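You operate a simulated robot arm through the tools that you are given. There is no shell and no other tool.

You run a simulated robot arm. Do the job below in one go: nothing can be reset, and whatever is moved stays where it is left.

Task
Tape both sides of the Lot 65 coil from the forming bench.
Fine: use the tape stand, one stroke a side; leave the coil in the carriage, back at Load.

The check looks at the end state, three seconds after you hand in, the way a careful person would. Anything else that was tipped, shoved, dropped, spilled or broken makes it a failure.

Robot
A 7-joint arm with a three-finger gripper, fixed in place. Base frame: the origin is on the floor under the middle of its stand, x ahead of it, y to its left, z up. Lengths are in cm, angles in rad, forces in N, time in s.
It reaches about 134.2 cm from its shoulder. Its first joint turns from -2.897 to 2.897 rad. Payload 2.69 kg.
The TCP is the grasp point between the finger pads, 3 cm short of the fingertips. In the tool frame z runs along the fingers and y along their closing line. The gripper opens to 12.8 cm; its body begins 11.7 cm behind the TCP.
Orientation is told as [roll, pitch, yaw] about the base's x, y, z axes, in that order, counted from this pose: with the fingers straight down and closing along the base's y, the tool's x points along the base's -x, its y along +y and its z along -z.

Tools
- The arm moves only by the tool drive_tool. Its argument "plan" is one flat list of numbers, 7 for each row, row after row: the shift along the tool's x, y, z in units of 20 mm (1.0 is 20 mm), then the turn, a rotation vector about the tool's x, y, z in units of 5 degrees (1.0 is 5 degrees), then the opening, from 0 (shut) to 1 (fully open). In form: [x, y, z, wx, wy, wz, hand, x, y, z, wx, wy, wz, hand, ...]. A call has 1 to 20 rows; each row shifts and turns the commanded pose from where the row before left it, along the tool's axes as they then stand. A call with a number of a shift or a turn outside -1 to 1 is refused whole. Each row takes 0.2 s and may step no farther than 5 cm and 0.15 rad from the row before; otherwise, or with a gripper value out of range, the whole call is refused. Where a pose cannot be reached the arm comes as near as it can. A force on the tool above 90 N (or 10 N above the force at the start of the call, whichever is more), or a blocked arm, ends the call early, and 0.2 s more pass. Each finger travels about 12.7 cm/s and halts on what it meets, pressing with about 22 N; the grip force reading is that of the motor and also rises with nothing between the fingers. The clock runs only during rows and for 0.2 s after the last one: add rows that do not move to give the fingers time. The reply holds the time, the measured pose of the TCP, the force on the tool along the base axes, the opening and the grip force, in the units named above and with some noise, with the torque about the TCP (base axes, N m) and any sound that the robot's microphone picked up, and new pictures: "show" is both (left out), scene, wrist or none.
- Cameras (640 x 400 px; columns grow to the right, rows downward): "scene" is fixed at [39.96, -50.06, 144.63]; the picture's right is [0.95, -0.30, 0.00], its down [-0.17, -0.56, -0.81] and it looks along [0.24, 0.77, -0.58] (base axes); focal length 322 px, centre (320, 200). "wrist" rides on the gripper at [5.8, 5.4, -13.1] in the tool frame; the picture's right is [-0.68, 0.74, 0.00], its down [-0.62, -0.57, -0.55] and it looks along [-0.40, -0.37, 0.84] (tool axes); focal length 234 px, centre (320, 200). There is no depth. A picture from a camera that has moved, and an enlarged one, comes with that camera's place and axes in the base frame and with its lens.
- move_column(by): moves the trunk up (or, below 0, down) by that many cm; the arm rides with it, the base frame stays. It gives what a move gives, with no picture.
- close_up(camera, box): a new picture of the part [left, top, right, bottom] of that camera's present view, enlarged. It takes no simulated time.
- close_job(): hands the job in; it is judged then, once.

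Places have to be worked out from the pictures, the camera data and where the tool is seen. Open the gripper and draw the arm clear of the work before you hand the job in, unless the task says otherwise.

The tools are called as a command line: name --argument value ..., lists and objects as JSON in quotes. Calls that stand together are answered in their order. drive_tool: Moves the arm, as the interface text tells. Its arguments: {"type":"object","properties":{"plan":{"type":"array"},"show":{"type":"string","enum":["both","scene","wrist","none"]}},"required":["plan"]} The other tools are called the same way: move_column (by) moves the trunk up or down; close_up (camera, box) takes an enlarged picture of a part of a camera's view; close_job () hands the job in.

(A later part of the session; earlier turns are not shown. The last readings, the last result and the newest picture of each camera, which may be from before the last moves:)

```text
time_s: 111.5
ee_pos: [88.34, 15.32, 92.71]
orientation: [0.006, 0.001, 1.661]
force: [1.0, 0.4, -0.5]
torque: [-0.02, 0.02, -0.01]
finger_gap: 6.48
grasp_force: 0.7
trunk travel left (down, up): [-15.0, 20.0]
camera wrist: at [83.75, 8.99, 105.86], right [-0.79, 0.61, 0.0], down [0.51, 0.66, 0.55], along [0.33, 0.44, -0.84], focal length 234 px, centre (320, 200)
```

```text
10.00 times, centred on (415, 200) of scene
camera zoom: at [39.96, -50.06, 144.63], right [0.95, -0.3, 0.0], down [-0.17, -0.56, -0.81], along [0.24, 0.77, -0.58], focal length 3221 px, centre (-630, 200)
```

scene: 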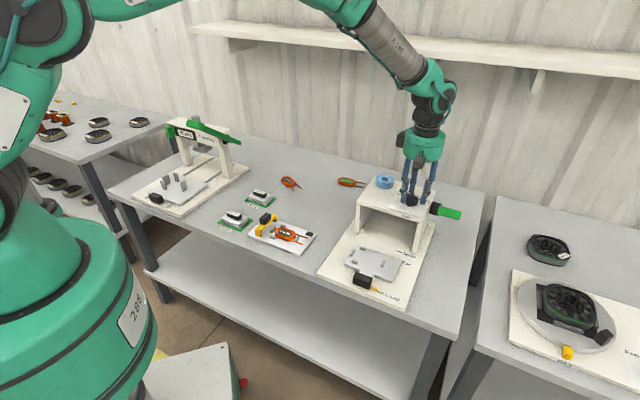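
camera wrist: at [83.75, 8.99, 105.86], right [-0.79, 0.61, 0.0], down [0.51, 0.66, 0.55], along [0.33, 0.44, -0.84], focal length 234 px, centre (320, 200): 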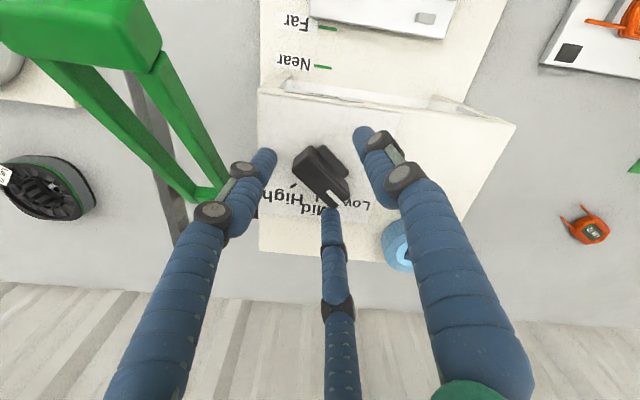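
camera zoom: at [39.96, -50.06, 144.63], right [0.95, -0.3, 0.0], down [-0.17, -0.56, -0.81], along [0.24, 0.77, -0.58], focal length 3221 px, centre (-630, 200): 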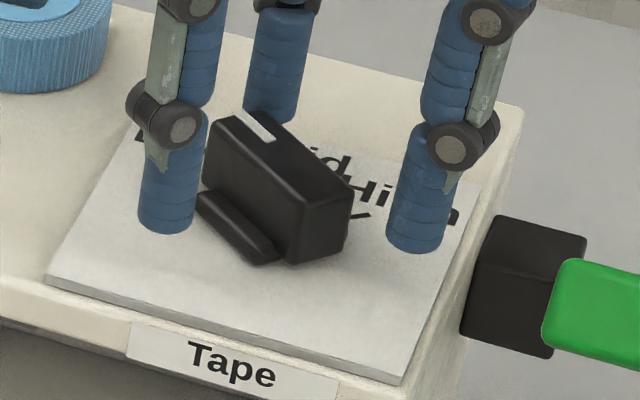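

The dial is unharmed and still on Low. A better grip is with the single finger at the pointer end and the other two on the bar's flanks, so I'll raise and turn the tool by −90° and re-measure.

drive_tool --plan '[0, 0, -0.9, 0, 0, 0, 0.5, 0, 0, -0.9, 0, 0, 0, 0.5, 0, 0, 0, 0, 0, 1, 0.5, 0, 0, 0, 0, 0, 1, 0.5, 0, 0, 0, 0, 0, 1, 0.5, 0, 0, 0, 0, 0, 1, 0.5, 0, 0, 0, 0, 0, 1, 0.5, 0, 0, 0, 0, 0, 1, 0.5, 0, 0, 0, 0, 0, 1, 0.5, 0, 0, 0, 0, 0, 1, 0.5, 0, 0, 0, 0, 0, 1, 0.5, 0, 0, 0, 0, 0, 1, 0.5, 0, 0, 0, 0, 0, 1, 0.5, 0, 0, 0, 0, 0, 1, 0.5, 0, 0, 0, 0, 0, 1, 0.5, 0, 0, 0, 0, 0, 1, 0.5, 0, 0, 0, 0, 0, 1, 0.5, 0, 0, 0, 0, 0, 1, 0.5, 0, 0, 0, 0, 0, 1, 0.5, 0, 0, 0, 0, 0, 1, 0.5]' --show "wrist"

close_up --camera "wrist" --box '[220, 60, 420, 220]'

```text
time_s: 115.7
ee_pos: [88.41, 15.32, 96.37]
orientation: [-0.001, 0.0, 0.088]
force: [1.1, 0.5, 0.8]
torque: [0.01, 0.0, 0.0]
finger_gap: 6.4
grasp_force: 0.0
trunk travel left (down, up): [-15.0, 20.0]
camera wrist: at [82.31, 20.14, 109.54], right [0.61, 0.79, 0.0], down [0.67, -0.51, 0.55], along [0.43, -0.33, -0.84], focal length 234 px, centre (320, 200)
```

wrist: 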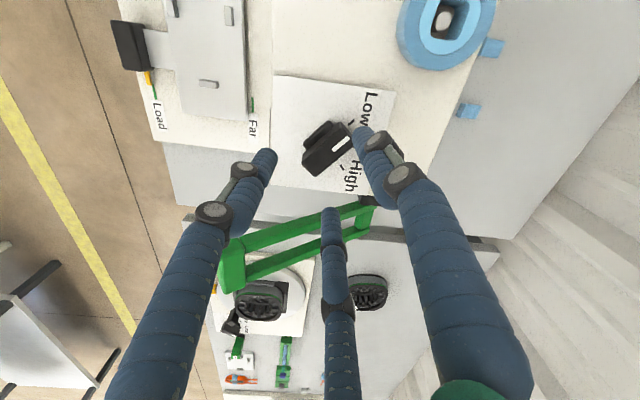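

```text
2.50 times, centred on (320, 140) of wrist
camera zoom: at [82.31, 20.14, 109.54], right [0.61, 0.79, 0.0], down [0.67, -0.51, 0.55], along [0.43, -0.33, -0.84], focal length 585 px, centre (320, 350)
```

zoom: 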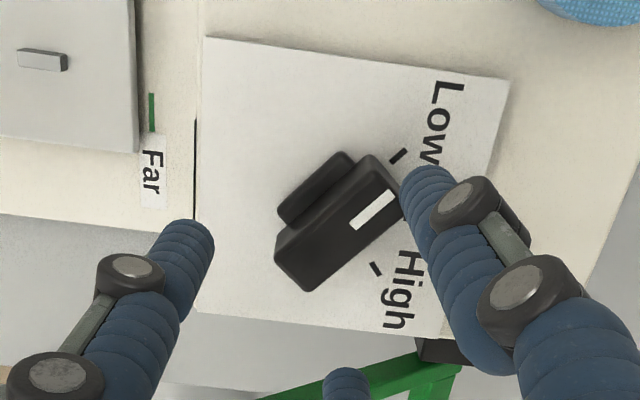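

The bar's centre sits at about (0.06, 0.94) cm in the tool frame, turned 4.6°. I'll align, put the single finger beyond the pointer end and lower partway for a check.

drive_tool --plan '[0, 0.4, 0, 0, 0, -0.46, 0.5, 0, 0.4, 0, 0, 0, -0.46, 0.5, 0, 0, 0.7, 0, 0, 0, 0.45, 0, 0, 0.7, 0, 0, 0, 0.45, 0, 0, 0, 0, 0, 0, 0.45]' --show "wrist"

close_up --camera "wrist" --box '[220, 60, 420, 220]'

close_up --camera "scene" --box '[390, 180, 440, 220]'

```text
time_s: 116.9
ee_pos: [88.28, 16.93, 93.6]
orientation: [0.0, 0.003, 0.172]
force: [0.6, -0.4, -0.2]
torque: [0.0, 0.02, 0.02]
finger_gap: 5.77
grasp_force: 0.0
trunk travel left (down, up): [-15.0, 20.0]
camera wrist: at [81.76, 21.23, 106.64], right [0.54, 0.84, 0.0], down [0.7, -0.45, 0.55], along [0.46, -0.3, -0.84], focal length 234 px, centre (320, 200)
```

wrist: 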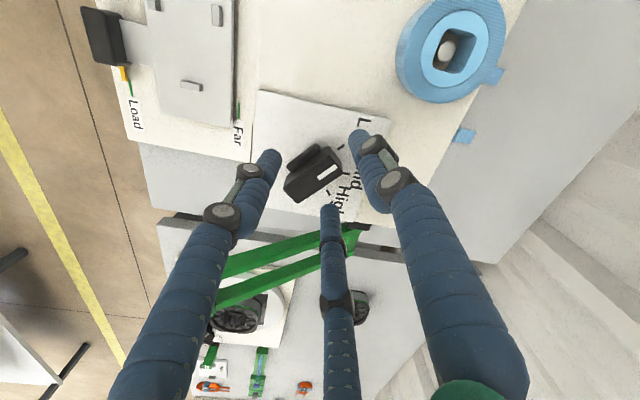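

```text
2.50 times, centred on (320, 140) of wrist
camera zoom: at [81.76, 21.23, 106.64], right [0.54, 0.84, 0.0], down [0.7, -0.45, 0.55], along [0.46, -0.3, -0.84], focal length 585 px, centre (320, 350)
```

zoom: 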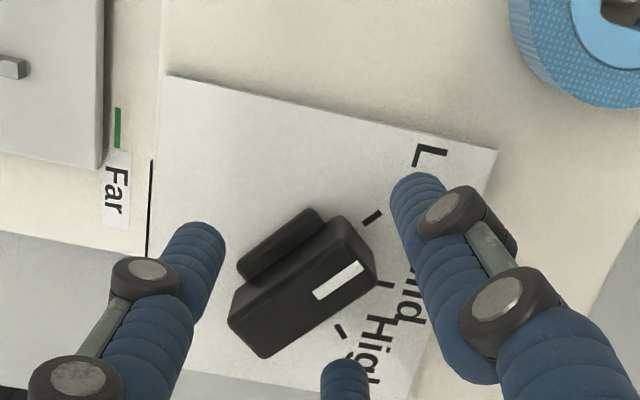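

```text
10.00 times, centred on (415, 200) of scene
camera zoom: at [39.96, -50.06, 144.63], right [0.95, -0.3, 0.0], down [-0.17, -0.56, -0.81], along [0.24, 0.77, -0.58], focal length 3221 px, centre (-630, 200)
```

zoom: 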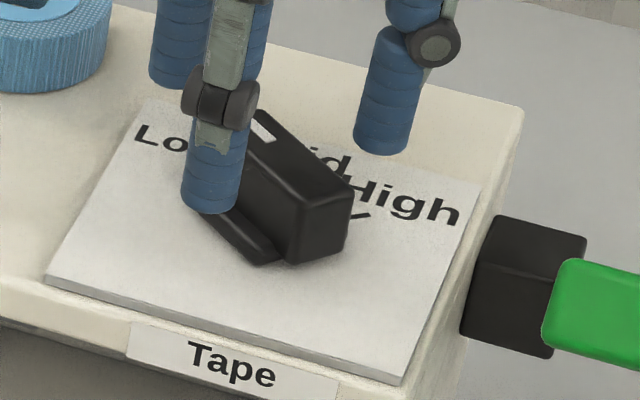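

drive_tool --plan '[0, 0.15, 0.3, 0, 0, 0.4, 0.4, 0, 0, 0.2, 0, 0, 0, 0.35, 0, 0, 0, 0, 0, 0, 0.3, 0, 0, 0, 0, 0, 0, 0.25, 0, 0, 0, 0, 0, 0, 0.22]' --show "wrist"

close_up --camera "wrist" --box '[220, 80, 420, 240]'

close_up --camera "scene" --box '[390, 180, 440, 220]'

```text
time_s: 118.1
ee_pos: [88.29, 17.25, 92.56]
orientation: [0.0, -0.001, 0.136]
force: [5.8, -0.2, 0.4]
torque: [-0.01, -0.11, 0.05]
finger_gap: 3.15
grasp_force: 2.9
trunk travel left (down, up): [-15.0, 20.0]
camera wrist: at [81.89, 21.74, 105.68], right [0.57, 0.82, 0.0], down [0.69, -0.48, 0.55], along [0.45, -0.31, -0.84], focal length 234 px, centre (320, 200)
```

wrist: 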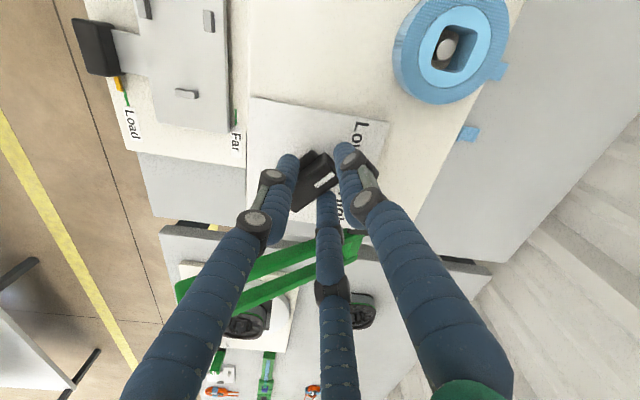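

```text
2.50 times, centred on (320, 160) of wrist
camera zoom: at [81.89, 21.74, 105.68], right [0.57, 0.82, 0.0], down [0.69, -0.48, 0.55], along [0.45, -0.31, -0.84], focal length 585 px, centre (320, 300)
```

zoom: 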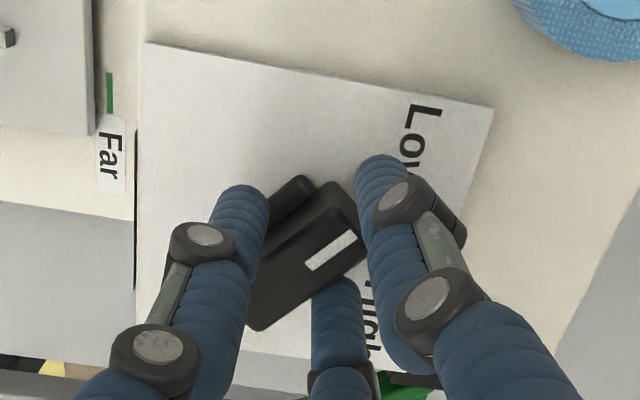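

```text
10.00 times, centred on (415, 200) of scene
camera zoom: at [39.96, -50.06, 144.63], right [0.95, -0.3, 0.0], down [-0.17, -0.56, -0.81], along [0.24, 0.77, -0.58], focal length 3221 px, centre (-630, 200)
```

zoom: 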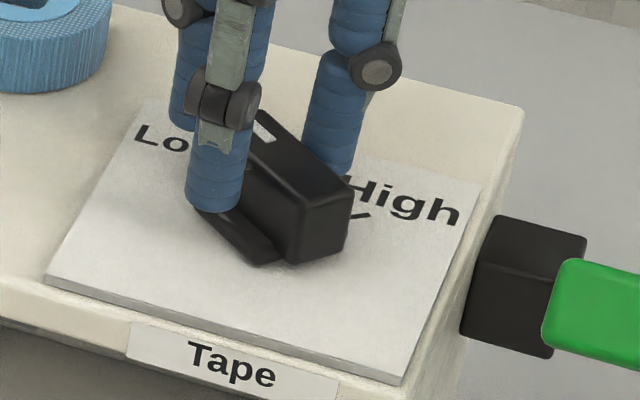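

The fingers bracket the bar (gap 3.15 cm). I'll tighten slightly and turn the dial clockwise toward Mid in small steps, swinging the tool about the dial's pivot.

drive_tool --plan '[0, 0, 0, 0, 0, 0, 0.16, 0, 0, 0, 0, 0, 0, 0.14, -0.042, 0, 0, 0, 0, 1, 0.14, -0.042, 0, 0, 0, 0, 1, 0.14, -0.042, 0, 0, 0, 0, 1, 0.14, 0, 0, 0, 0, 0, 0, 0.14]' --show "wrist"

close_up --camera "wrist" --box '[220, 80, 420, 240]'

close_up --camera "scene" --box '[390, 180, 440, 220]'

```text
time_s: 119.5
ee_pos: [88.65, 17.27, 92.54]
orientation: [0.0, 0.001, -0.128]
force: [24.5, 1.7, -1.7]
torque: [0.03, -0.67, 0.35]
finger_gap: 3.01
grasp_force: 8.8
trunk travel left (down, up): [-15.0, 20.0]
camera wrist: at [83.67, 23.27, 105.68], right [0.76, 0.64, 0.0], down [0.54, -0.64, 0.55], along [0.35, -0.42, -0.84], focal length 234 px, centre (320, 200)
```

wrist: 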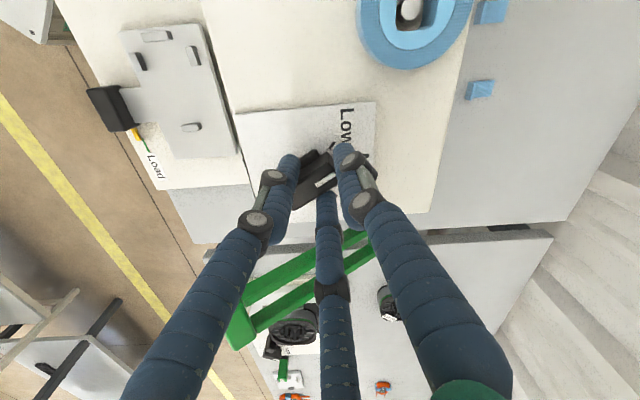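

```text
2.50 times, centred on (320, 160) of wrist
camera zoom: at [83.67, 23.27, 105.68], right [0.76, 0.64, 0.0], down [0.54, -0.64, 0.55], along [0.35, -0.42, -0.84], focal length 585 px, centre (320, 300)
```

zoom: 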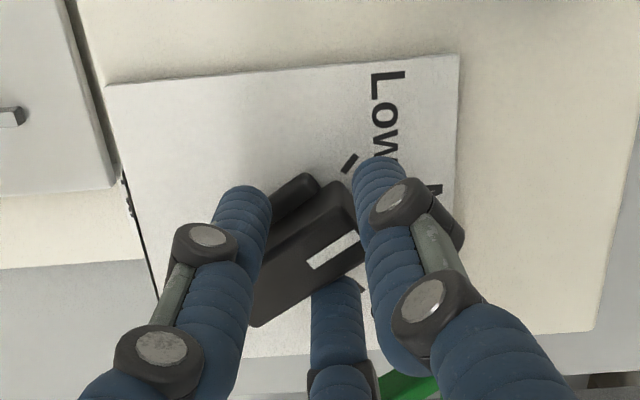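

```text
10.00 times, centred on (415, 200) of scene
camera zoom: at [39.96, -50.06, 144.63], right [0.95, -0.3, 0.0], down [-0.17, -0.56, -0.81], along [0.24, 0.77, -0.58], focal length 3221 px, centre (-630, 200)
```

zoom: 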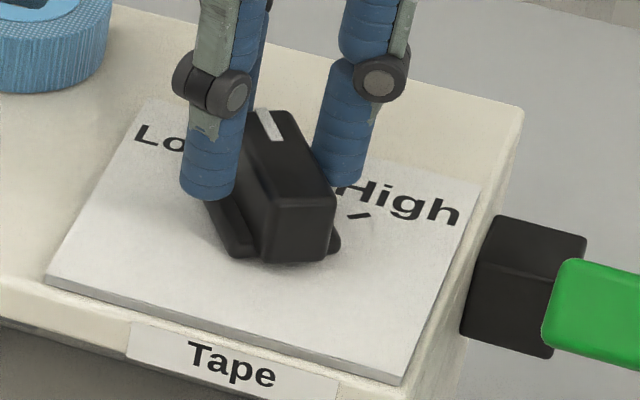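

The dial turns with the tool (≈15° so far), though with some side load. I'll relieve it slightly and continue to about 54°.

drive_tool --plan '[-0.08, 0, 0, 0, 0, 0, 0.14, -0.042, 0, 0, 0, 0, 1, 0.14, -0.042, 0, 0, 0, 0, 1, 0.14, -0.042, 0, 0, 0, 0, 1, 0.14, -0.042, 0, 0, 0, 0, 1, 0.14, 0, 0, 0, 0, 0, 0, 0.14]' --show "none"

close_up --camera "scene" --box '[390, 180, 440, 220]'

close_up --camera "wrist" --box '[220, 80, 420, 240]'

```text
time_s: 120.9
ee_pos: [88.88, 16.77, 92.5]
orientation: [-0.003, 0.004, -0.476]
force: [14.3, -28.7, 5.4]
torque: [-0.56, -0.72, 0.24]
finger_gap: 2.98
grasp_force: 45.1
trunk travel left (down, up): [-15.0, 20.0]
```

```text
10.00 times, centred on (415, 200) of scene
camera zoom: at [39.96, -50.06, 144.63], right [0.95, -0.3, 0.0], down [-0.17, -0.56, -0.81], along [0.24, 0.77, -0.58], focal length 3221 px, centre (-630, 200)
```

zoom: 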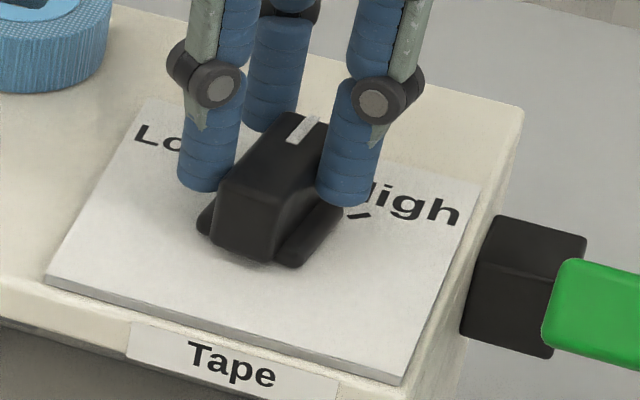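

```text
2.50 times, centred on (320, 160) of wrist
camera zoom: at [86.38, 24.25, 105.68], right [0.94, 0.34, 0.0], down [0.29, -0.78, 0.55], along [0.18, -0.52, -0.84], focal length 585 px, centre (320, 300)
```

zoom: 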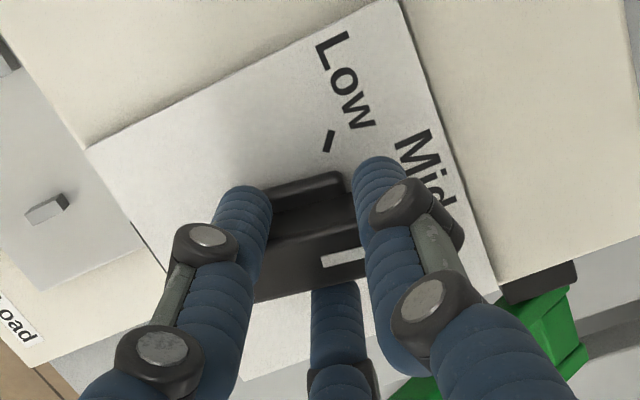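

drive_tool --plan '[-0.06, -0.06, 0, 0, 0, 0, 0.16, -0.042, 0, 0, 0, 0, 1, 0.16, -0.042, 0, 0, 0, 0, 1, 0.16, -0.042, 0, 0, 0, 0, 1, 0.16, -0.03, 0, 0, 0, 0, 0.7, 0.16, 0, 0, 0, 0, 0, 0, 0.16]' --show "none"

close_up --camera "scene" --box '[390, 180, 440, 220]'

close_up --camera "wrist" --box '[220, 80, 420, 240]'

```text
time_s: 122.3
ee_pos: [89.17, 16.74, 92.5]
orientation: [0.0, 0.003, -0.8]
force: [-1.1, -21.7, 2.7]
torque: [-0.58, -0.03, 0.11]
finger_gap: 3.06
grasp_force: 44.6
trunk travel left (down, up): [-15.0, 20.0]
```

```text
10.00 times, centred on (415, 200) of scene
camera zoom: at [39.96, -50.06, 144.63], right [0.95, -0.3, 0.0], down [-0.17, -0.56, -0.81], along [0.24, 0.77, -0.58], focal length 3221 px, centre (-630, 200)
```

zoom: 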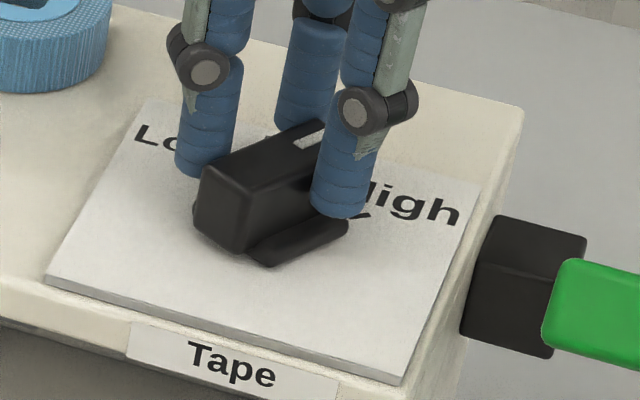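

```text
2.50 times, centred on (320, 160) of wrist
camera zoom: at [89.1, 24.6, 105.68], right [1.0, 0.03, 0.0], down [0.03, -0.84, 0.55], along [0.01, -0.55, -0.84], focal length 585 px, centre (320, 300)
```

zoom: 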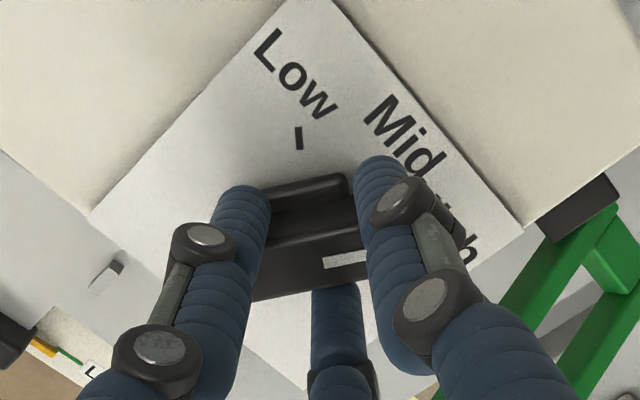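

By the ticks, the dial's detents are 45° apart (Low ≈ 90°, Mid ≈ 45°, High ≈ 0°), so I've gone about 9° past Mid. I'll turn back that much and re-centre on the pivot.

drive_tool --plan '[0, 0.065, 0, 0, 0, -0.85, 0.16, 0, 0.065, 0, 0, 0, -0.85, 0.16, 0, 0, 0, 0, 0, 0, 0.16]' --show "none"

close_up --camera "scene" --box '[390, 180, 440, 220]'

drive_tool --plan '[0, 0, 0, 0, 0, 0, 0.35, 0, 0, 0, 0, 0, 0, 0.5, 0, 0, -0.5, 0, 0, 0, 0.5, 0, 0, -0.9, 0, 0, 0, 0.5, 0, 0, -0.9, 0, 0, 0, 0.5, 0, 0, -0.9, 0, 0, 0, 0.5]' --show "wrist"

close_up --camera "scene" --box '[390, 180, 440, 220]'

close_up --camera "wrist" --box '[240, 60, 420, 200]'

```text
time_s: 123.1
ee_pos: [88.98, 16.74, 92.57]
orientation: [-0.005, 0.005, -0.647]
force: [-32.3, -31.1, 7.2]
torque: [-1.28, 1.6, -0.13]
finger_gap: 3.06
grasp_force: 44.5
trunk travel left (down, up): [-15.0, 20.0]
```

```text
10.00 times, centred on (415, 200) of scene
camera zoom: at [39.96, -50.06, 144.63], right [0.95, -0.3, 0.0], down [-0.17, -0.56, -0.81], along [0.24, 0.77, -0.58], focal length 3221 px, centre (-630, 200)
```

zoom: 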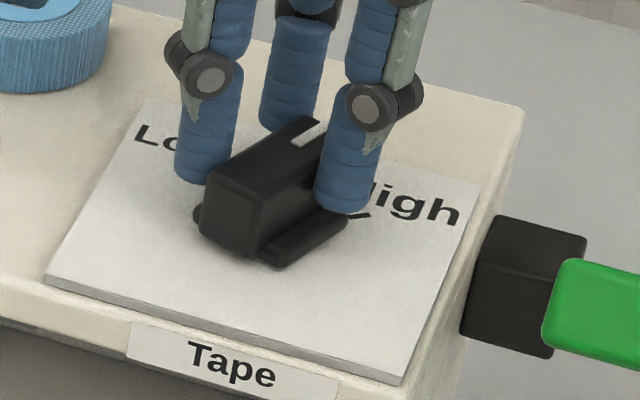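

```text
time_s: 124.5
ee_pos: [89.37, 16.99, 99.06]
orientation: [-0.002, 0.002, -0.651]
force: [1.0, -0.2, -0.2]
torque: [0.01, 0.03, 0.02]
finger_gap: 6.41
grasp_force: 0.1
trunk travel left (down, up): [-15.0, 20.0]
camera wrist: at [88.14, 24.77, 112.13], right [0.98, 0.18, 0.0], down [0.15, -0.82, 0.55], along [0.09, -0.54, -0.84], focal length 234 px, centre (320, 200)
```

wrist: 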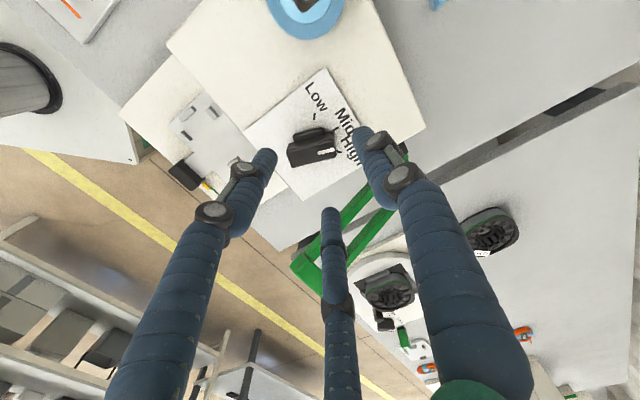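

```text
10.00 times, centred on (415, 200) of scene
camera zoom: at [39.96, -50.06, 144.63], right [0.95, -0.3, 0.0], down [-0.17, -0.56, -0.81], along [0.24, 0.77, -0.58], focal length 3221 px, centre (-630, 200)
```

zoom: 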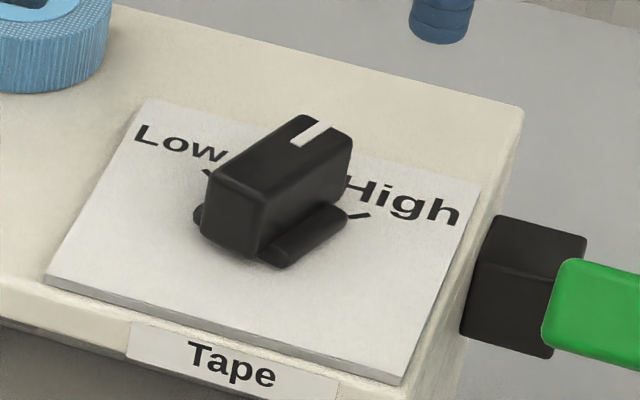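

```text
2.86 times, centred on (330, 130) of wrist
camera zoom: at [88.14, 24.77, 112.13], right [0.98, 0.18, 0.0], down [0.15, -0.82, 0.55], along [0.09, -0.54, -0.84], focal length 669 px, centre (291, 400)
```

zoom: 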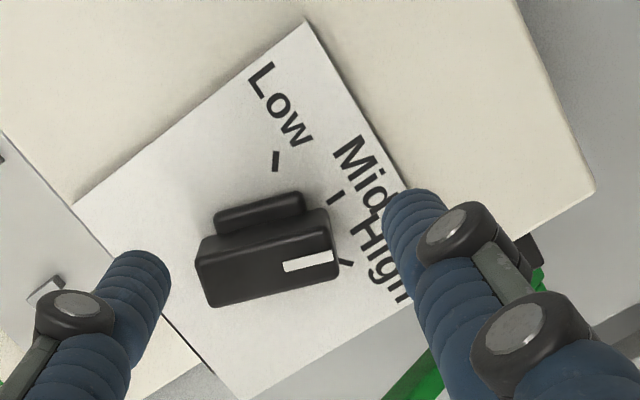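

The white mark now points at about 22°, between Mid and High (no detent). Before setting it properly, I'll check from the front whether the head's height has changed, using the same viewpoint as before.

drive_tool --plan '[0.154, -0.945, -0.07, 0, 0, 0, 0.2, 0.154, -0.945, -0.07, 0, 0, 0, 0, 0.154, -0.945, -0.07, 0, 0, 0, 0, 0.154, -0.945, -0.07, 0, 0, 0, 0, 0.154, -0.945, -0.07, 0, 0, 0, 0, 0.154, -0.945, -0.07, 0, 0, 0, 0, 0.154, -0.945, -0.07, 0, 0, 0, 0, 0, 0, 0, 0, 0, -1, 0, 0, 0, 0, 0, 0, -1, 0, 0, 0, 0, 0, 0, -1, 0, 0, 0, 0, 0, 0, -1, 0, 0, 0, 0, 0, 0, -1, 0, 0, 0, 0, 0, 0, -1, 0, 0, 0, 0, 0, 0, -1, 0, 0, 0, 0, 0, 0, -1, 0, 0, 0, 0, 0, 0, -1, 0, 0, 0, 0, 0, 0, -1, 0, 0, 0, 0, 0, 0, -1, 0, 0, 0, 0, 0, 0, -1, 0, 0, 0, 0, 0, 0, -1, 0]' --show "none"

drive_tool --plan '[0, 0, 0, 0, 0, -1, 0, 0, 0, 0, 0, 0, -1, 0, 0, 0, 0, 0, 0, -1, 0, 0, 0, 0, 0, 0, -1, 0, 0, 0, 0, 0, 0, -1, 0, 0, 0, 0, 0, 0, -1, 0, 0, 0, 0, 0, 0, -1, 0, 0, 0, 0, 0, 0, -1, 0, 0, 0, 0, 0, 0, -1, 0, 0, 0, 0, 0, 0, -1, 0, 0, 0, 0, 0, 0, -1, 0, 0, 0, 0, 0, 0, -1, 0, 0, 0, 0, 0, 0, -0.5, 0, 0, 0, 0, 0.68, -0.73, 0, 0, 0, 0, 0, 0.68, -0.73, 0, 0, 0, 0, 0, 0.68, -0.73, 0, 0, 0, 0, 0, 0.68, -0.73, 0, 0, 0, 0, 0, 0.68, -0.73, 0, 0, 0, 0, 0, 0.68, -0.73, 0, 0, 0, 0, 0, 0.68, -0.73, 0, 0]' --show "none"

drive_tool --plan '[0.419, 0.39, 0.819, 0, 0, 0, 0, 0.419, 0.39, 0.819, 0, 0, 0, 0, 0.419, 0.39, 0.819, 0, 0, 0, 0, 0.419, 0.39, 0.819, 0, 0, 0, 0, 0.419, 0.39, 0.819, 0, 0, 0, 0, 0.419, 0.39, 0.819, 0, 0, 0, 0, 0.419, 0.39, 0.819, 0, 0, 0, 0, 0.3, 0.28, 0.58, 0, 0, 0, 0]' --show "wrist"

close_up --camera "wrist" --box '[345, 170, 445, 260]'

```text
time_s: 128.7
ee_pos: [79.63, 7.77, 100.02]
orientation: [0.003, 0.003, 0.485]
force: [-0.4, 0.3, 0.1]
torque: [-0.05, 0.01, -0.01]
finger_gap: 0.23
grasp_force: 22.3
trunk travel left (down, up): [-15.0, 20.0]
```

```text
time_s: 132.9
ee_pos: [79.62, 7.61, 100.06]
orientation: [-0.442, -0.432, 1.674]
force: [0.3, -0.8, 0.5]
torque: [0.0, 0.02, 0.04]
finger_gap: 0.26
grasp_force: 21.7
trunk travel left (down, up): [-15.0, 20.0]
```

```text
time_s: 134.7
ee_pos: [79.59, 7.8, 84.66]
orientation: [-0.441, -0.434, 1.676]
force: [0.0, 0.1, -0.3]
torque: [0.0, 0.05, -0.04]
finger_gap: 0.25
grasp_force: 21.8
trunk travel left (down, up): [-15.0, 20.0]
camera wrist: at [70.3, -2.61, 90.82], right [-0.74, 0.67, 0.0], down [0.25, 0.28, 0.93], along [0.63, 0.68, -0.37], focal length 234 px, centre (320, 200)
```

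wrist: 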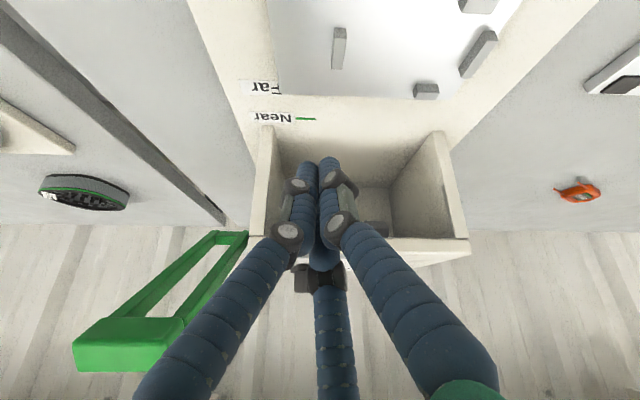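

```text
4.44 times, centred on (395, 215) of wrist
camera zoom: at [70.3, -2.61, 90.82], right [-0.74, 0.67, 0.0], down [0.25, 0.28, 0.93], along [0.63, 0.68, -0.37], focal length 1041 px, centre (-13, 133)
```

zoom: 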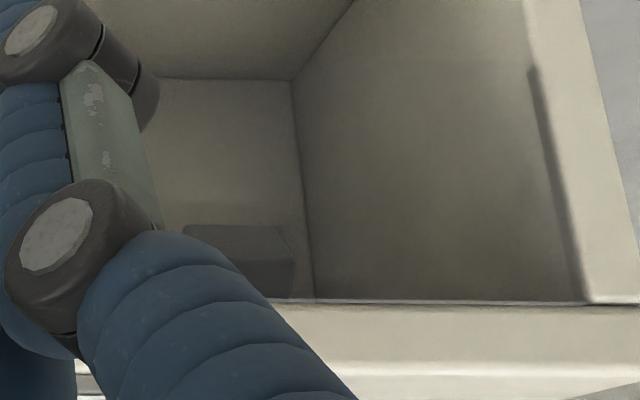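

The head's rest height is unchanged by the dial (all edge shifts match the slightly higher camera), so the dial gives no visible cue. With no instruction to change it, I'll put the dial back on Low exactly as found; first back out, level, and turn to grip the bar squarely.

drive_tool --plan '[-0.419, -0.39, -0.819, 0, 0, 0, 0, -0.419, -0.39, -0.819, 0, 0, 0, 0, -0.419, -0.39, -0.819, 0, 0, 0, 0, -0.419, -0.39, -0.819, 0, 0, 0, 0, -0.419, -0.39, -0.819, 0, 0, 0, 0, -0.419, -0.39, -0.819, 0, 0, 0, 0, -0.419, -0.39, -0.819, 0, 0, 0, 0, -0.419, -0.39, -0.819, 0, 0, 0, 0, 0, 0, 0, -0.68, 0.73, 0, 0.3, 0, 0, 0, -0.68, 0.73, 0, 0.5, 0, 0, 0, -0.68, 0.73, 0, 0.5, 0, 0, 0, -0.68, 0.73, 0, 0.5, 0, 0, 0, -0.68, 0.73, 0, 0.5, 0, 0, 0, -0.68, 0.73, 0, 0.5, 0, 0, 0, -0.68, 0.73, 0, 0.5, 0, 0, 0, 0, 0, 1, 0.5, 0, 0, 0, 0, 0, 1, 0.5, 0, 0, 0, 0, 0, 1, 0.5, 0, 0, 0, 0, 0, 1, 0.5, 0, 0, 0, 0, 0, 1, 0.5]' --show "none"

drive_tool --plan '[0, 0, 0, 0, 0, 1, 0.5, 0, 0, 0, 0, 0, 1, 0.5, 0, 0, 0, 0, 0, 1, 0.5, 0, 0, 0, 0, 0, 1, 0.5, 0, 0, 0, 0, 0, 1, 0.5, 0, 0, 0, 0, 0, 1, 0.5, 0, 0, 0, 0, 0, 1, 0.5, 0, 0, 0, 0, 0, 1, 0.5, 0, 0, 0, 0, 0, 0.6, 0.5, -0.95, 0.3, 0, 0, 0, 0, 0.5, -0.95, 0.3, 0, 0, 0, 0, 0.5, -0.95, 0.3, 0, 0, 0, 0, 0.5, -0.95, 0.3, 0, 0, 0, 0, 0.5, -0.95, 0.3, 0, 0, 0, 0, 0.5, -0.95, 0.3, 0, 0, 0, 0, 0.5]' --show "wrist"

close_up --camera "wrist" --box '[240, 60, 420, 200]'

```text
time_s: 138.9
ee_pos: [79.76, 7.73, 100.59]
orientation: [0.001, 0.0, 1.138]
force: [0.6, -0.1, -0.5]
torque: [0.02, 0.02, -0.01]
finger_gap: 6.4
grasp_force: 0.1
trunk travel left (down, up): [-15.0, 20.0]
```

```text
time_s: 142.1
ee_pos: [88.88, 15.37, 100.44]
orientation: [0.002, 0.001, 0.387]
force: [0.7, -0.4, 0.3]
torque: [0.02, -0.02, 0.01]
finger_gap: 6.4
grasp_force: 0.1
trunk travel left (down, up): [-15.0, 20.0]
camera wrist: at [81.55, 18.07, 113.61], right [0.35, 0.94, 0.0], down [0.79, -0.29, 0.55], along [0.51, -0.19, -0.84], focal length 234 px, centre (320, 200)
```

wrist: 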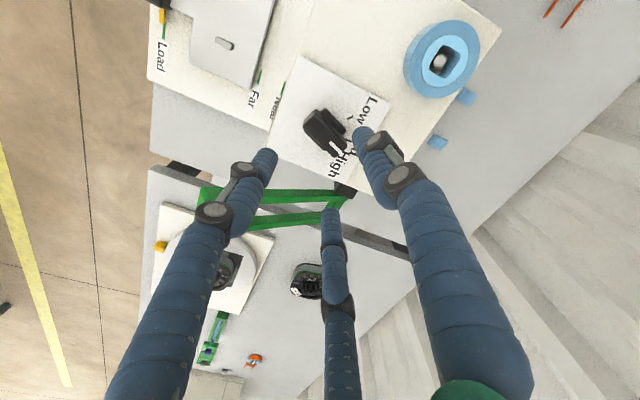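

```text
2.86 times, centred on (330, 130) of wrist
camera zoom: at [81.55, 18.07, 113.61], right [0.35, 0.94, 0.0], down [0.79, -0.29, 0.55], along [0.51, -0.19, -0.84], focal length 669 px, centre (291, 400)
```

zoom: 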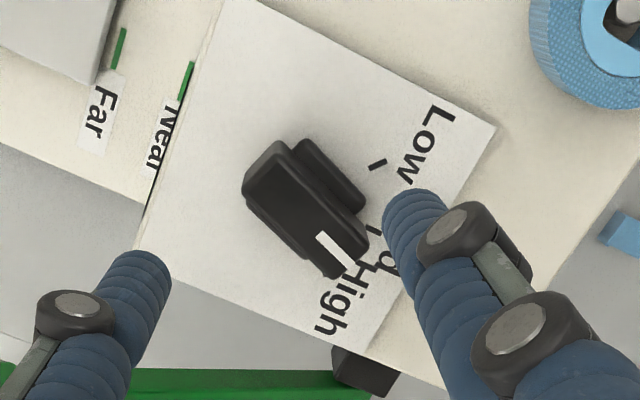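

The bar is aligned with the tool's x axis (pointer ≈21°), centre about (0.06, 0.92) cm off. I'll centre on it, lower to z≈92.2 and close on its flanks.

drive_tool --plan '[0.03, 0.46, 0, 0, 0, 0, 0.5, 0, 0, 0.9, 0, 0, 0, 0.5, 0, 0, 0.9, 0, 0, 0, 0.5, 0, 0, 0.9, 0, 0, 0, 0.5, 0, 0, 0.9, 0, 0, 0, 0.5, 0, 0, 0.5, 0, 0, 0, 0.5, 0, 0, 0, 0, 0, 0, 0.4, 0, 0, 0, 0, 0, 0, 0.32, 0, 0, 0, 0, 0, 0, 0.28]' --show "wrist"

close_up --camera "wrist" --box '[220, 80, 420, 240]'

close_up --camera "scene" --box '[390, 180, 440, 220]'

```text
time_s: 144.1
ee_pos: [88.51, 15.96, 92.3]
orientation: [0.003, 0.001, 0.387]
force: [8.0, -22.5, -0.8]
torque: [-0.67, -0.22, -0.02]
finger_gap: 4.68
grasp_force: 8.2
trunk travel left (down, up): [-15.0, 20.0]
camera wrist: at [81.24, 18.76, 105.44], right [0.35, 0.94, 0.0], down [0.79, -0.29, 0.55], along [0.51, -0.19, -0.84], focal length 234 px, centre (320, 200)
```

wrist: 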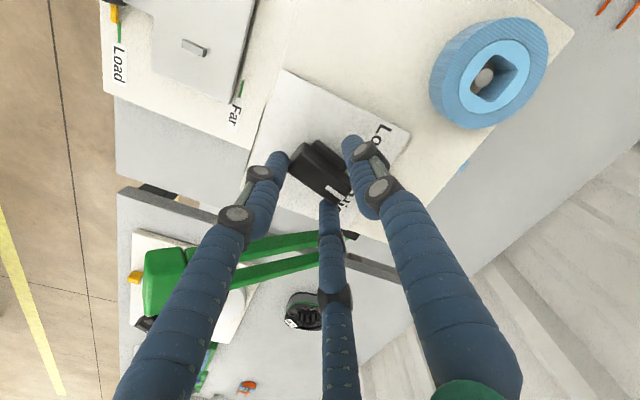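

```text
2.50 times, centred on (320, 160) of wrist
camera zoom: at [81.24, 18.76, 105.44], right [0.35, 0.94, 0.0], down [0.79, -0.29, 0.55], along [0.51, -0.19, -0.84], focal length 585 px, centre (320, 300)
```

zoom: 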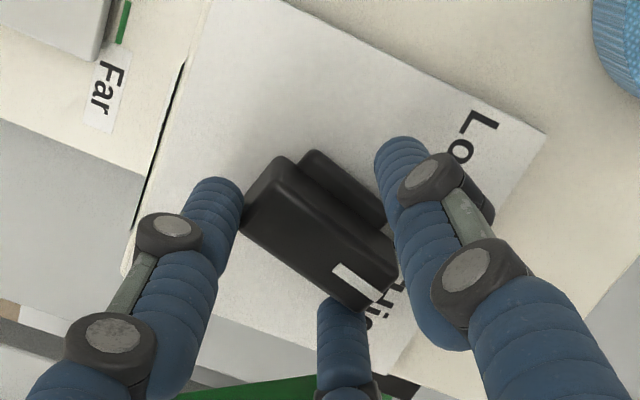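

```text
10.00 times, centred on (415, 200) of scene
camera zoom: at [39.96, -50.06, 144.63], right [0.95, -0.3, 0.0], down [-0.17, -0.56, -0.81], along [0.24, 0.77, -0.58], focal length 3221 px, centre (-630, 200)
```

zoom: 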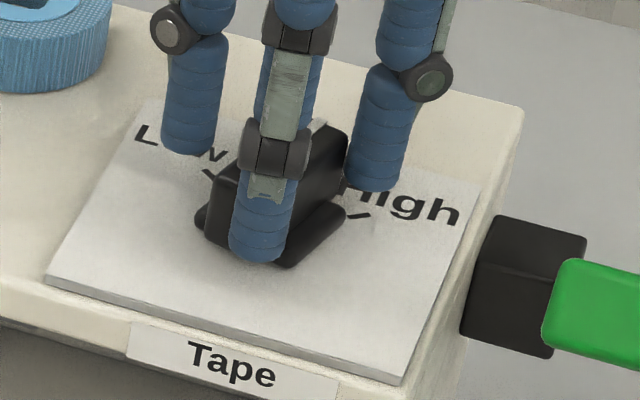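

The two lower fingers hold the bar's end corners, which is fine for turning. I'll ease the squeeze slightly and rotate counter-clockwise about 55° back toward Low, then check.

drive_tool --plan '[0, 0, 0, 0, 0, 0, 0.36, 0, 0, 0, 0, 0, -1, 0.36, 0, 0, 0, 0, 0, -1, 0.36, 0, 0, 0, 0, 0, -1, 0.36, 0, 0, 0, 0, 0, -1, 0.36, 0, 0, 0, 0, 0, -1, 0.36, 0, 0, 0, 0, 0, -1, 0.36, 0, 0, 0, 0, 0, 0, 0.36]' --show "none"

close_up --camera "scene" --box '[390, 180, 440, 220]'

close_up --camera "wrist" --box '[220, 80, 420, 240]'

```text
time_s: 145.9
ee_pos: [88.47, 16.22, 92.2]
orientation: [0.004, 0.002, 0.913]
force: [10.0, -8.3, -2.2]
torque: [-0.22, -0.28, 0.02]
finger_gap: 5.29
grasp_force: 5.0
trunk travel left (down, up): [-15.0, 20.0]
```

```text
10.00 times, centred on (415, 200) of scene
camera zoom: at [39.96, -50.06, 144.63], right [0.95, -0.3, 0.0], down [-0.17, -0.56, -0.81], along [0.24, 0.77, -0.58], focal length 3221 px, centre (-630, 200)
```

zoom: 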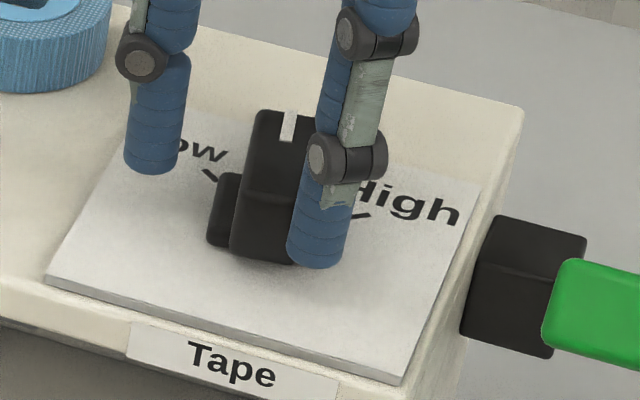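

```text
2.50 times, centred on (320, 160) of wrist
camera zoom: at [80.85, 14.82, 105.44], right [-0.17, 0.99, 0.0], down [0.83, 0.14, 0.55], along [0.54, 0.09, -0.84], focal length 585 px, centre (320, 300)
```

zoom: 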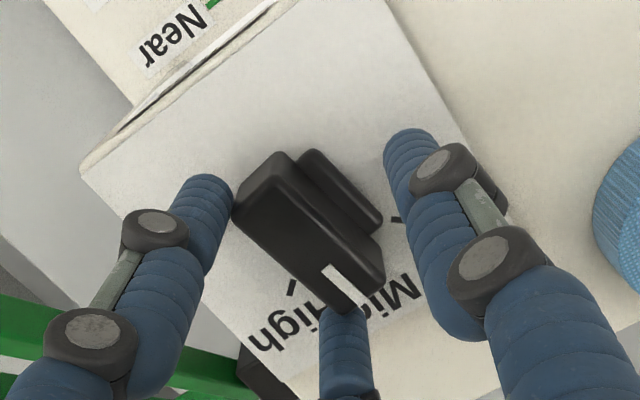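

drive_tool --plan '[0, 0, 0, 0, 0, -1, 0.38, 0, 0, 0, 0, 0, -1, 0.38, 0, 0, 0, 0, 0, -1, 0.38, 0, 0, 0, 0, 0, -1, 0.38, 0, 0, 0, 0, 0, -1, 0.38, 0, 0, 0, 0, 0, -1, 0.38, 0, 0, 0, 0, 0, -1, 0.38, 0, 0, 0, 0, 0, 0, 0.38]' --show "none"

close_up --camera "scene" --box '[390, 180, 440, 220]'

close_up --camera "wrist" --box '[220, 80, 420, 240]'

```text
time_s: 147.7
ee_pos: [88.37, 16.31, 92.32]
orientation: [0.001, 0.001, 1.523]
force: [1.0, 0.6, 0.8]
torque: [0.01, -0.05, -0.01]
finger_gap: 4.98
grasp_force: 0.6
trunk travel left (down, up): [-15.0, 20.0]
```

```text
10.00 times, centred on (415, 200) of scene
camera zoom: at [39.96, -50.06, 144.63], right [0.95, -0.3, 0.0], down [-0.17, -0.56, -0.81], along [0.24, 0.77, -0.58], focal length 3221 px, centre (-630, 200)
```

zoom: 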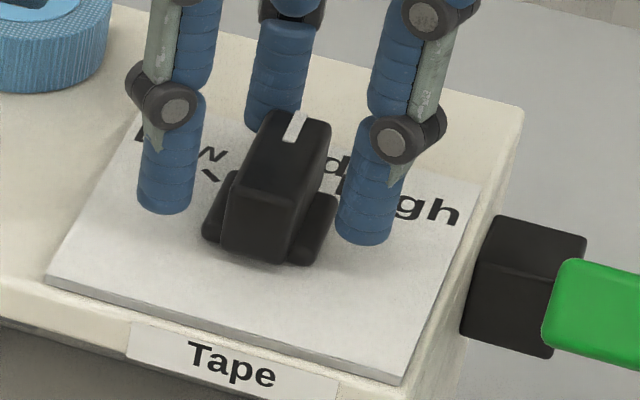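

```text
2.50 times, centred on (320, 160) of wrist
camera zoom: at [82.95, 10.59, 105.46], right [-0.7, 0.71, 0.0], down [0.6, 0.59, 0.55], along [0.39, 0.39, -0.84], focal length 585 px, centre (320, 300)
```

zoom: 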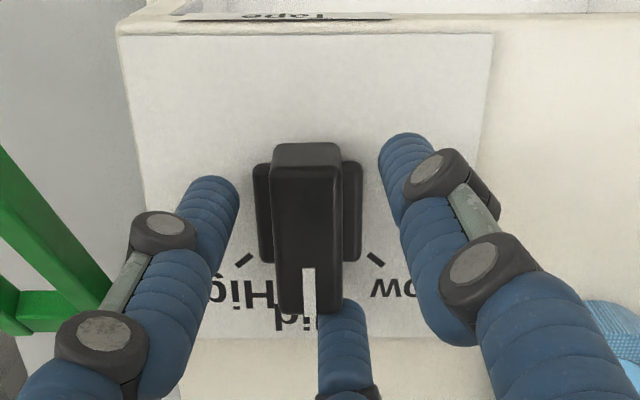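

The dial has detents and has snapped squarely onto Mid when my fingers slipped past; the mismatch between views tells me its top is lower (z≈89.4) than I assumed. I'll raise, turn to yaw 45°, and regrip lower with better centring to bring it back to Low.

drive_tool --plan '[0, 0, -0.8, 0, 0, 0, 0.5, 0, 0, -0.4, 0, 0, 1, 0.5, 0, 0, 0, 0, 0, 1, 0.5, 0, 0, 0, 0, 0, 1, 0.5, 0, 0, 0, 0, 0, 1, 0.5, 0, 0, 0, 0, 0, 1, 0.5, 0, 0, 0, 0, 0, 1, 0.5, 0, 0, 0, 0, 0, 1, 0.5, 0, 0, 0, 0, 0, 1, 0.5, 0, -0.46, 0, 0, 0, 0.46, 0.5, 0, 0, 0.4, 0, 0, 0, 0.5, 0, 0, 0.8, 0, 0, 0, 0.5, 0, 0, 0, 0, 0, 0, 0.5]' --show "wrist"

close_up --camera "wrist" --box '[220, 80, 420, 240]'

close_up --camera "scene" --box '[390, 180, 440, 220]'

```text
time_s: 150.5
ee_pos: [89.06, 15.5, 92.32]
orientation: [0.001, 0.001, 0.782]
force: [-0.1, -0.1, -0.2]
torque: [-0.02, 0.0, -0.01]
finger_gap: 6.39
grasp_force: 0.0
trunk travel left (down, up): [-15.0, 20.0]
camera wrist: at [81.38, 15.21, 105.46], right [-0.04, 1.0, 0.0], down [0.84, 0.03, 0.55], along [0.55, 0.02, -0.84], focal length 234 px, centre (320, 200)
```

wrist: 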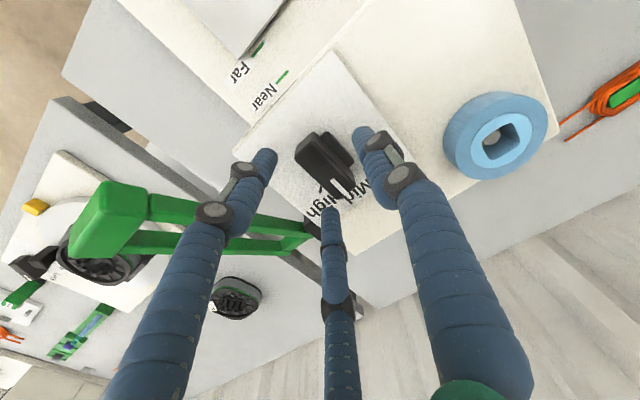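

```text
2.50 times, centred on (320, 160) of wrist
camera zoom: at [81.38, 15.21, 105.46], right [-0.04, 1.0, 0.0], down [0.84, 0.03, 0.55], along [0.55, 0.02, -0.84], focal length 585 px, centre (320, 300)
```

zoom: 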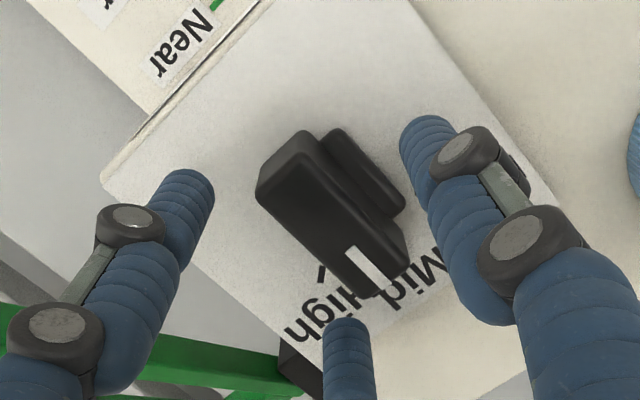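

```text
10.00 times, centred on (415, 200) of scene
camera zoom: at [39.96, -50.06, 144.63], right [0.95, -0.3, 0.0], down [-0.17, -0.56, -0.81], along [0.24, 0.77, -0.58], focal length 3221 px, centre (-630, 200)
```

zoom: 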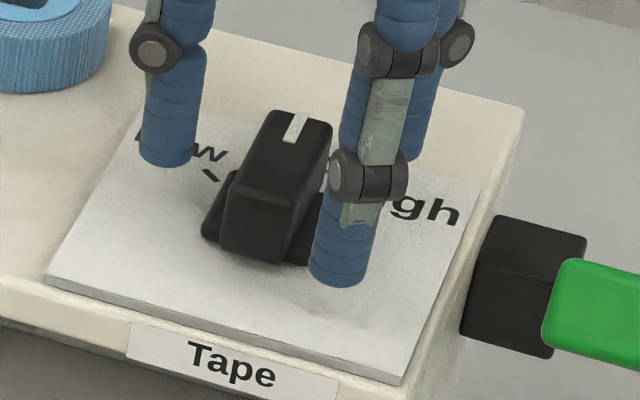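

drive_tool --plan '[0.06, 0.04, 0.23, 0, 0, 0, 0.5, 0, 0, 0.23, 0, 0, 0, 0.5, 0, 0, 0, 0, 0, 0, 0.4, 0, 0, 0, 0, 0, 0, 0.32, 0, 0, 0, 0, 0, 0, 0.25, 0, 0, 0, 0, 0, 0, 0.22]' --show "wrist"

close_up --camera "wrist" --box '[220, 80, 420, 240]'

```text
time_s: 151.9
ee_pos: [89.0, 15.49, 91.59]
orientation: [0.003, 0.003, 0.784]
force: [4.9, -4.9, -0.9]
torque: [-0.2, -0.24, -0.01]
finger_gap: 3.14
grasp_force: 45.3
trunk travel left (down, up): [-15.0, 20.0]
camera wrist: at [81.26, 15.12, 104.58], right [-0.04, 1.0, 0.0], down [0.84, 0.03, 0.55], along [0.55, 0.02, -0.84], focal length 234 px, centre (320, 200)
```

wrist: 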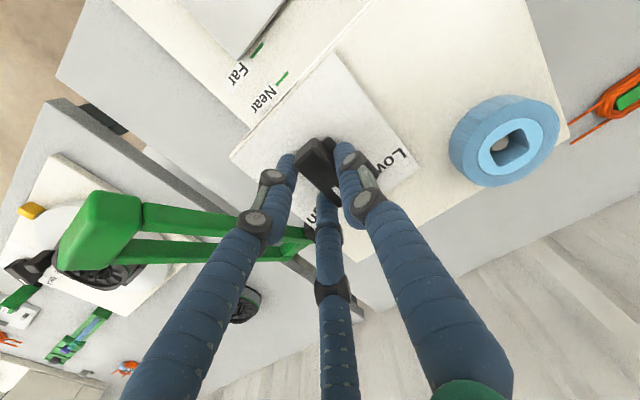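

```text
2.50 times, centred on (320, 160) of wrist
camera zoom: at [81.26, 15.12, 104.58], right [-0.04, 1.0, 0.0], down [0.84, 0.03, 0.55], along [0.55, 0.02, -0.84], focal length 585 px, centre (320, 300)
```

zoom: 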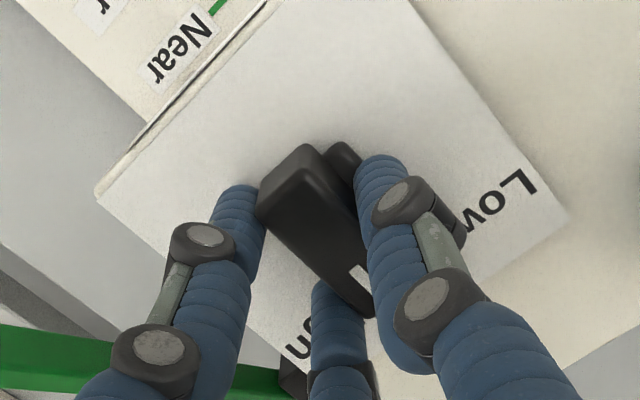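

Now the bar is held properly on both flanks (gap 3.14 cm). I'll rotate counter-clockwise about the pivot by ~54° to Low.

drive_tool --plan '[-0.024, 0, 0, 0, 0, -1, 0.2, -0.024, 0, 0, 0, 0, -1, 0.2, -0.024, 0, 0, 0, 0, -1, 0.2, -0.024, 0, 0, 0, 0, -1, 0.2, -0.024, 0, 0, 0, 0, -1, 0.2, 0, 0, 0, 0, 0, 0, 0.2]' --show "none"

close_up --camera "scene" --box '[390, 180, 440, 220]'

```text
time_s: 153.3
ee_pos: [89.3, 15.71, 91.43]
orientation: [0.001, 0.001, 1.222]
force: [15.3, -12.3, 1.6]
torque: [-0.47, -0.18, 0.04]
finger_gap: 3.08
grasp_force: 44.9
trunk travel left (down, up): [-15.0, 20.0]
```

```text
10.00 times, centred on (415, 200) of scene
camera zoom: at [39.96, -50.06, 144.63], right [0.95, -0.3, 0.0], down [-0.17, -0.56, -0.81], along [0.24, 0.77, -0.58], focal length 3221 px, centre (-630, 200)
```

zoom: 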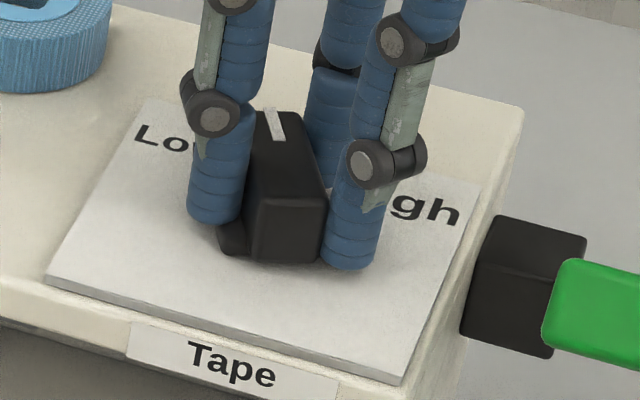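

drive_tool --plan '[-0.024, 0, 0, 0, 0, -1, 0.2, -0.024, 0, 0, 0, 0, -1, 0.2, -0.024, 0, 0, 0, 0, -1, 0.2, -0.024, 0, 0, 0, 0, -1, 0.2, -0.024, 0, 0, 0, 0, -1, 0.2, -0.02, 0, 0, 0, 0, -0.8, 0.2, 0, 0, 0, 0, 0, 0, 0.2]' --show "none"

close_up --camera "scene" --box '[390, 180, 440, 220]'

```text
time_s: 154.9
ee_pos: [89.37, 15.95, 91.36]
orientation: [0.002, -0.002, 1.725]
force: [23.6, -12.5, 4.4]
torque: [0.31, -0.44, -2.79]
finger_gap: 3.08
grasp_force: 45.0
trunk travel left (down, up): [-15.0, 20.0]
```

```text
10.00 times, centred on (415, 200) of scene
camera zoom: at [39.96, -50.06, 144.63], right [0.95, -0.3, 0.0], down [-0.17, -0.56, -0.81], along [0.24, 0.77, -0.58], focal length 3221 px, centre (-630, 200)
```

zoom: 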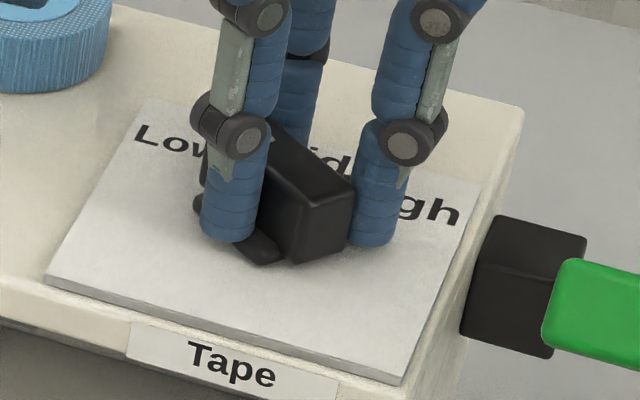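

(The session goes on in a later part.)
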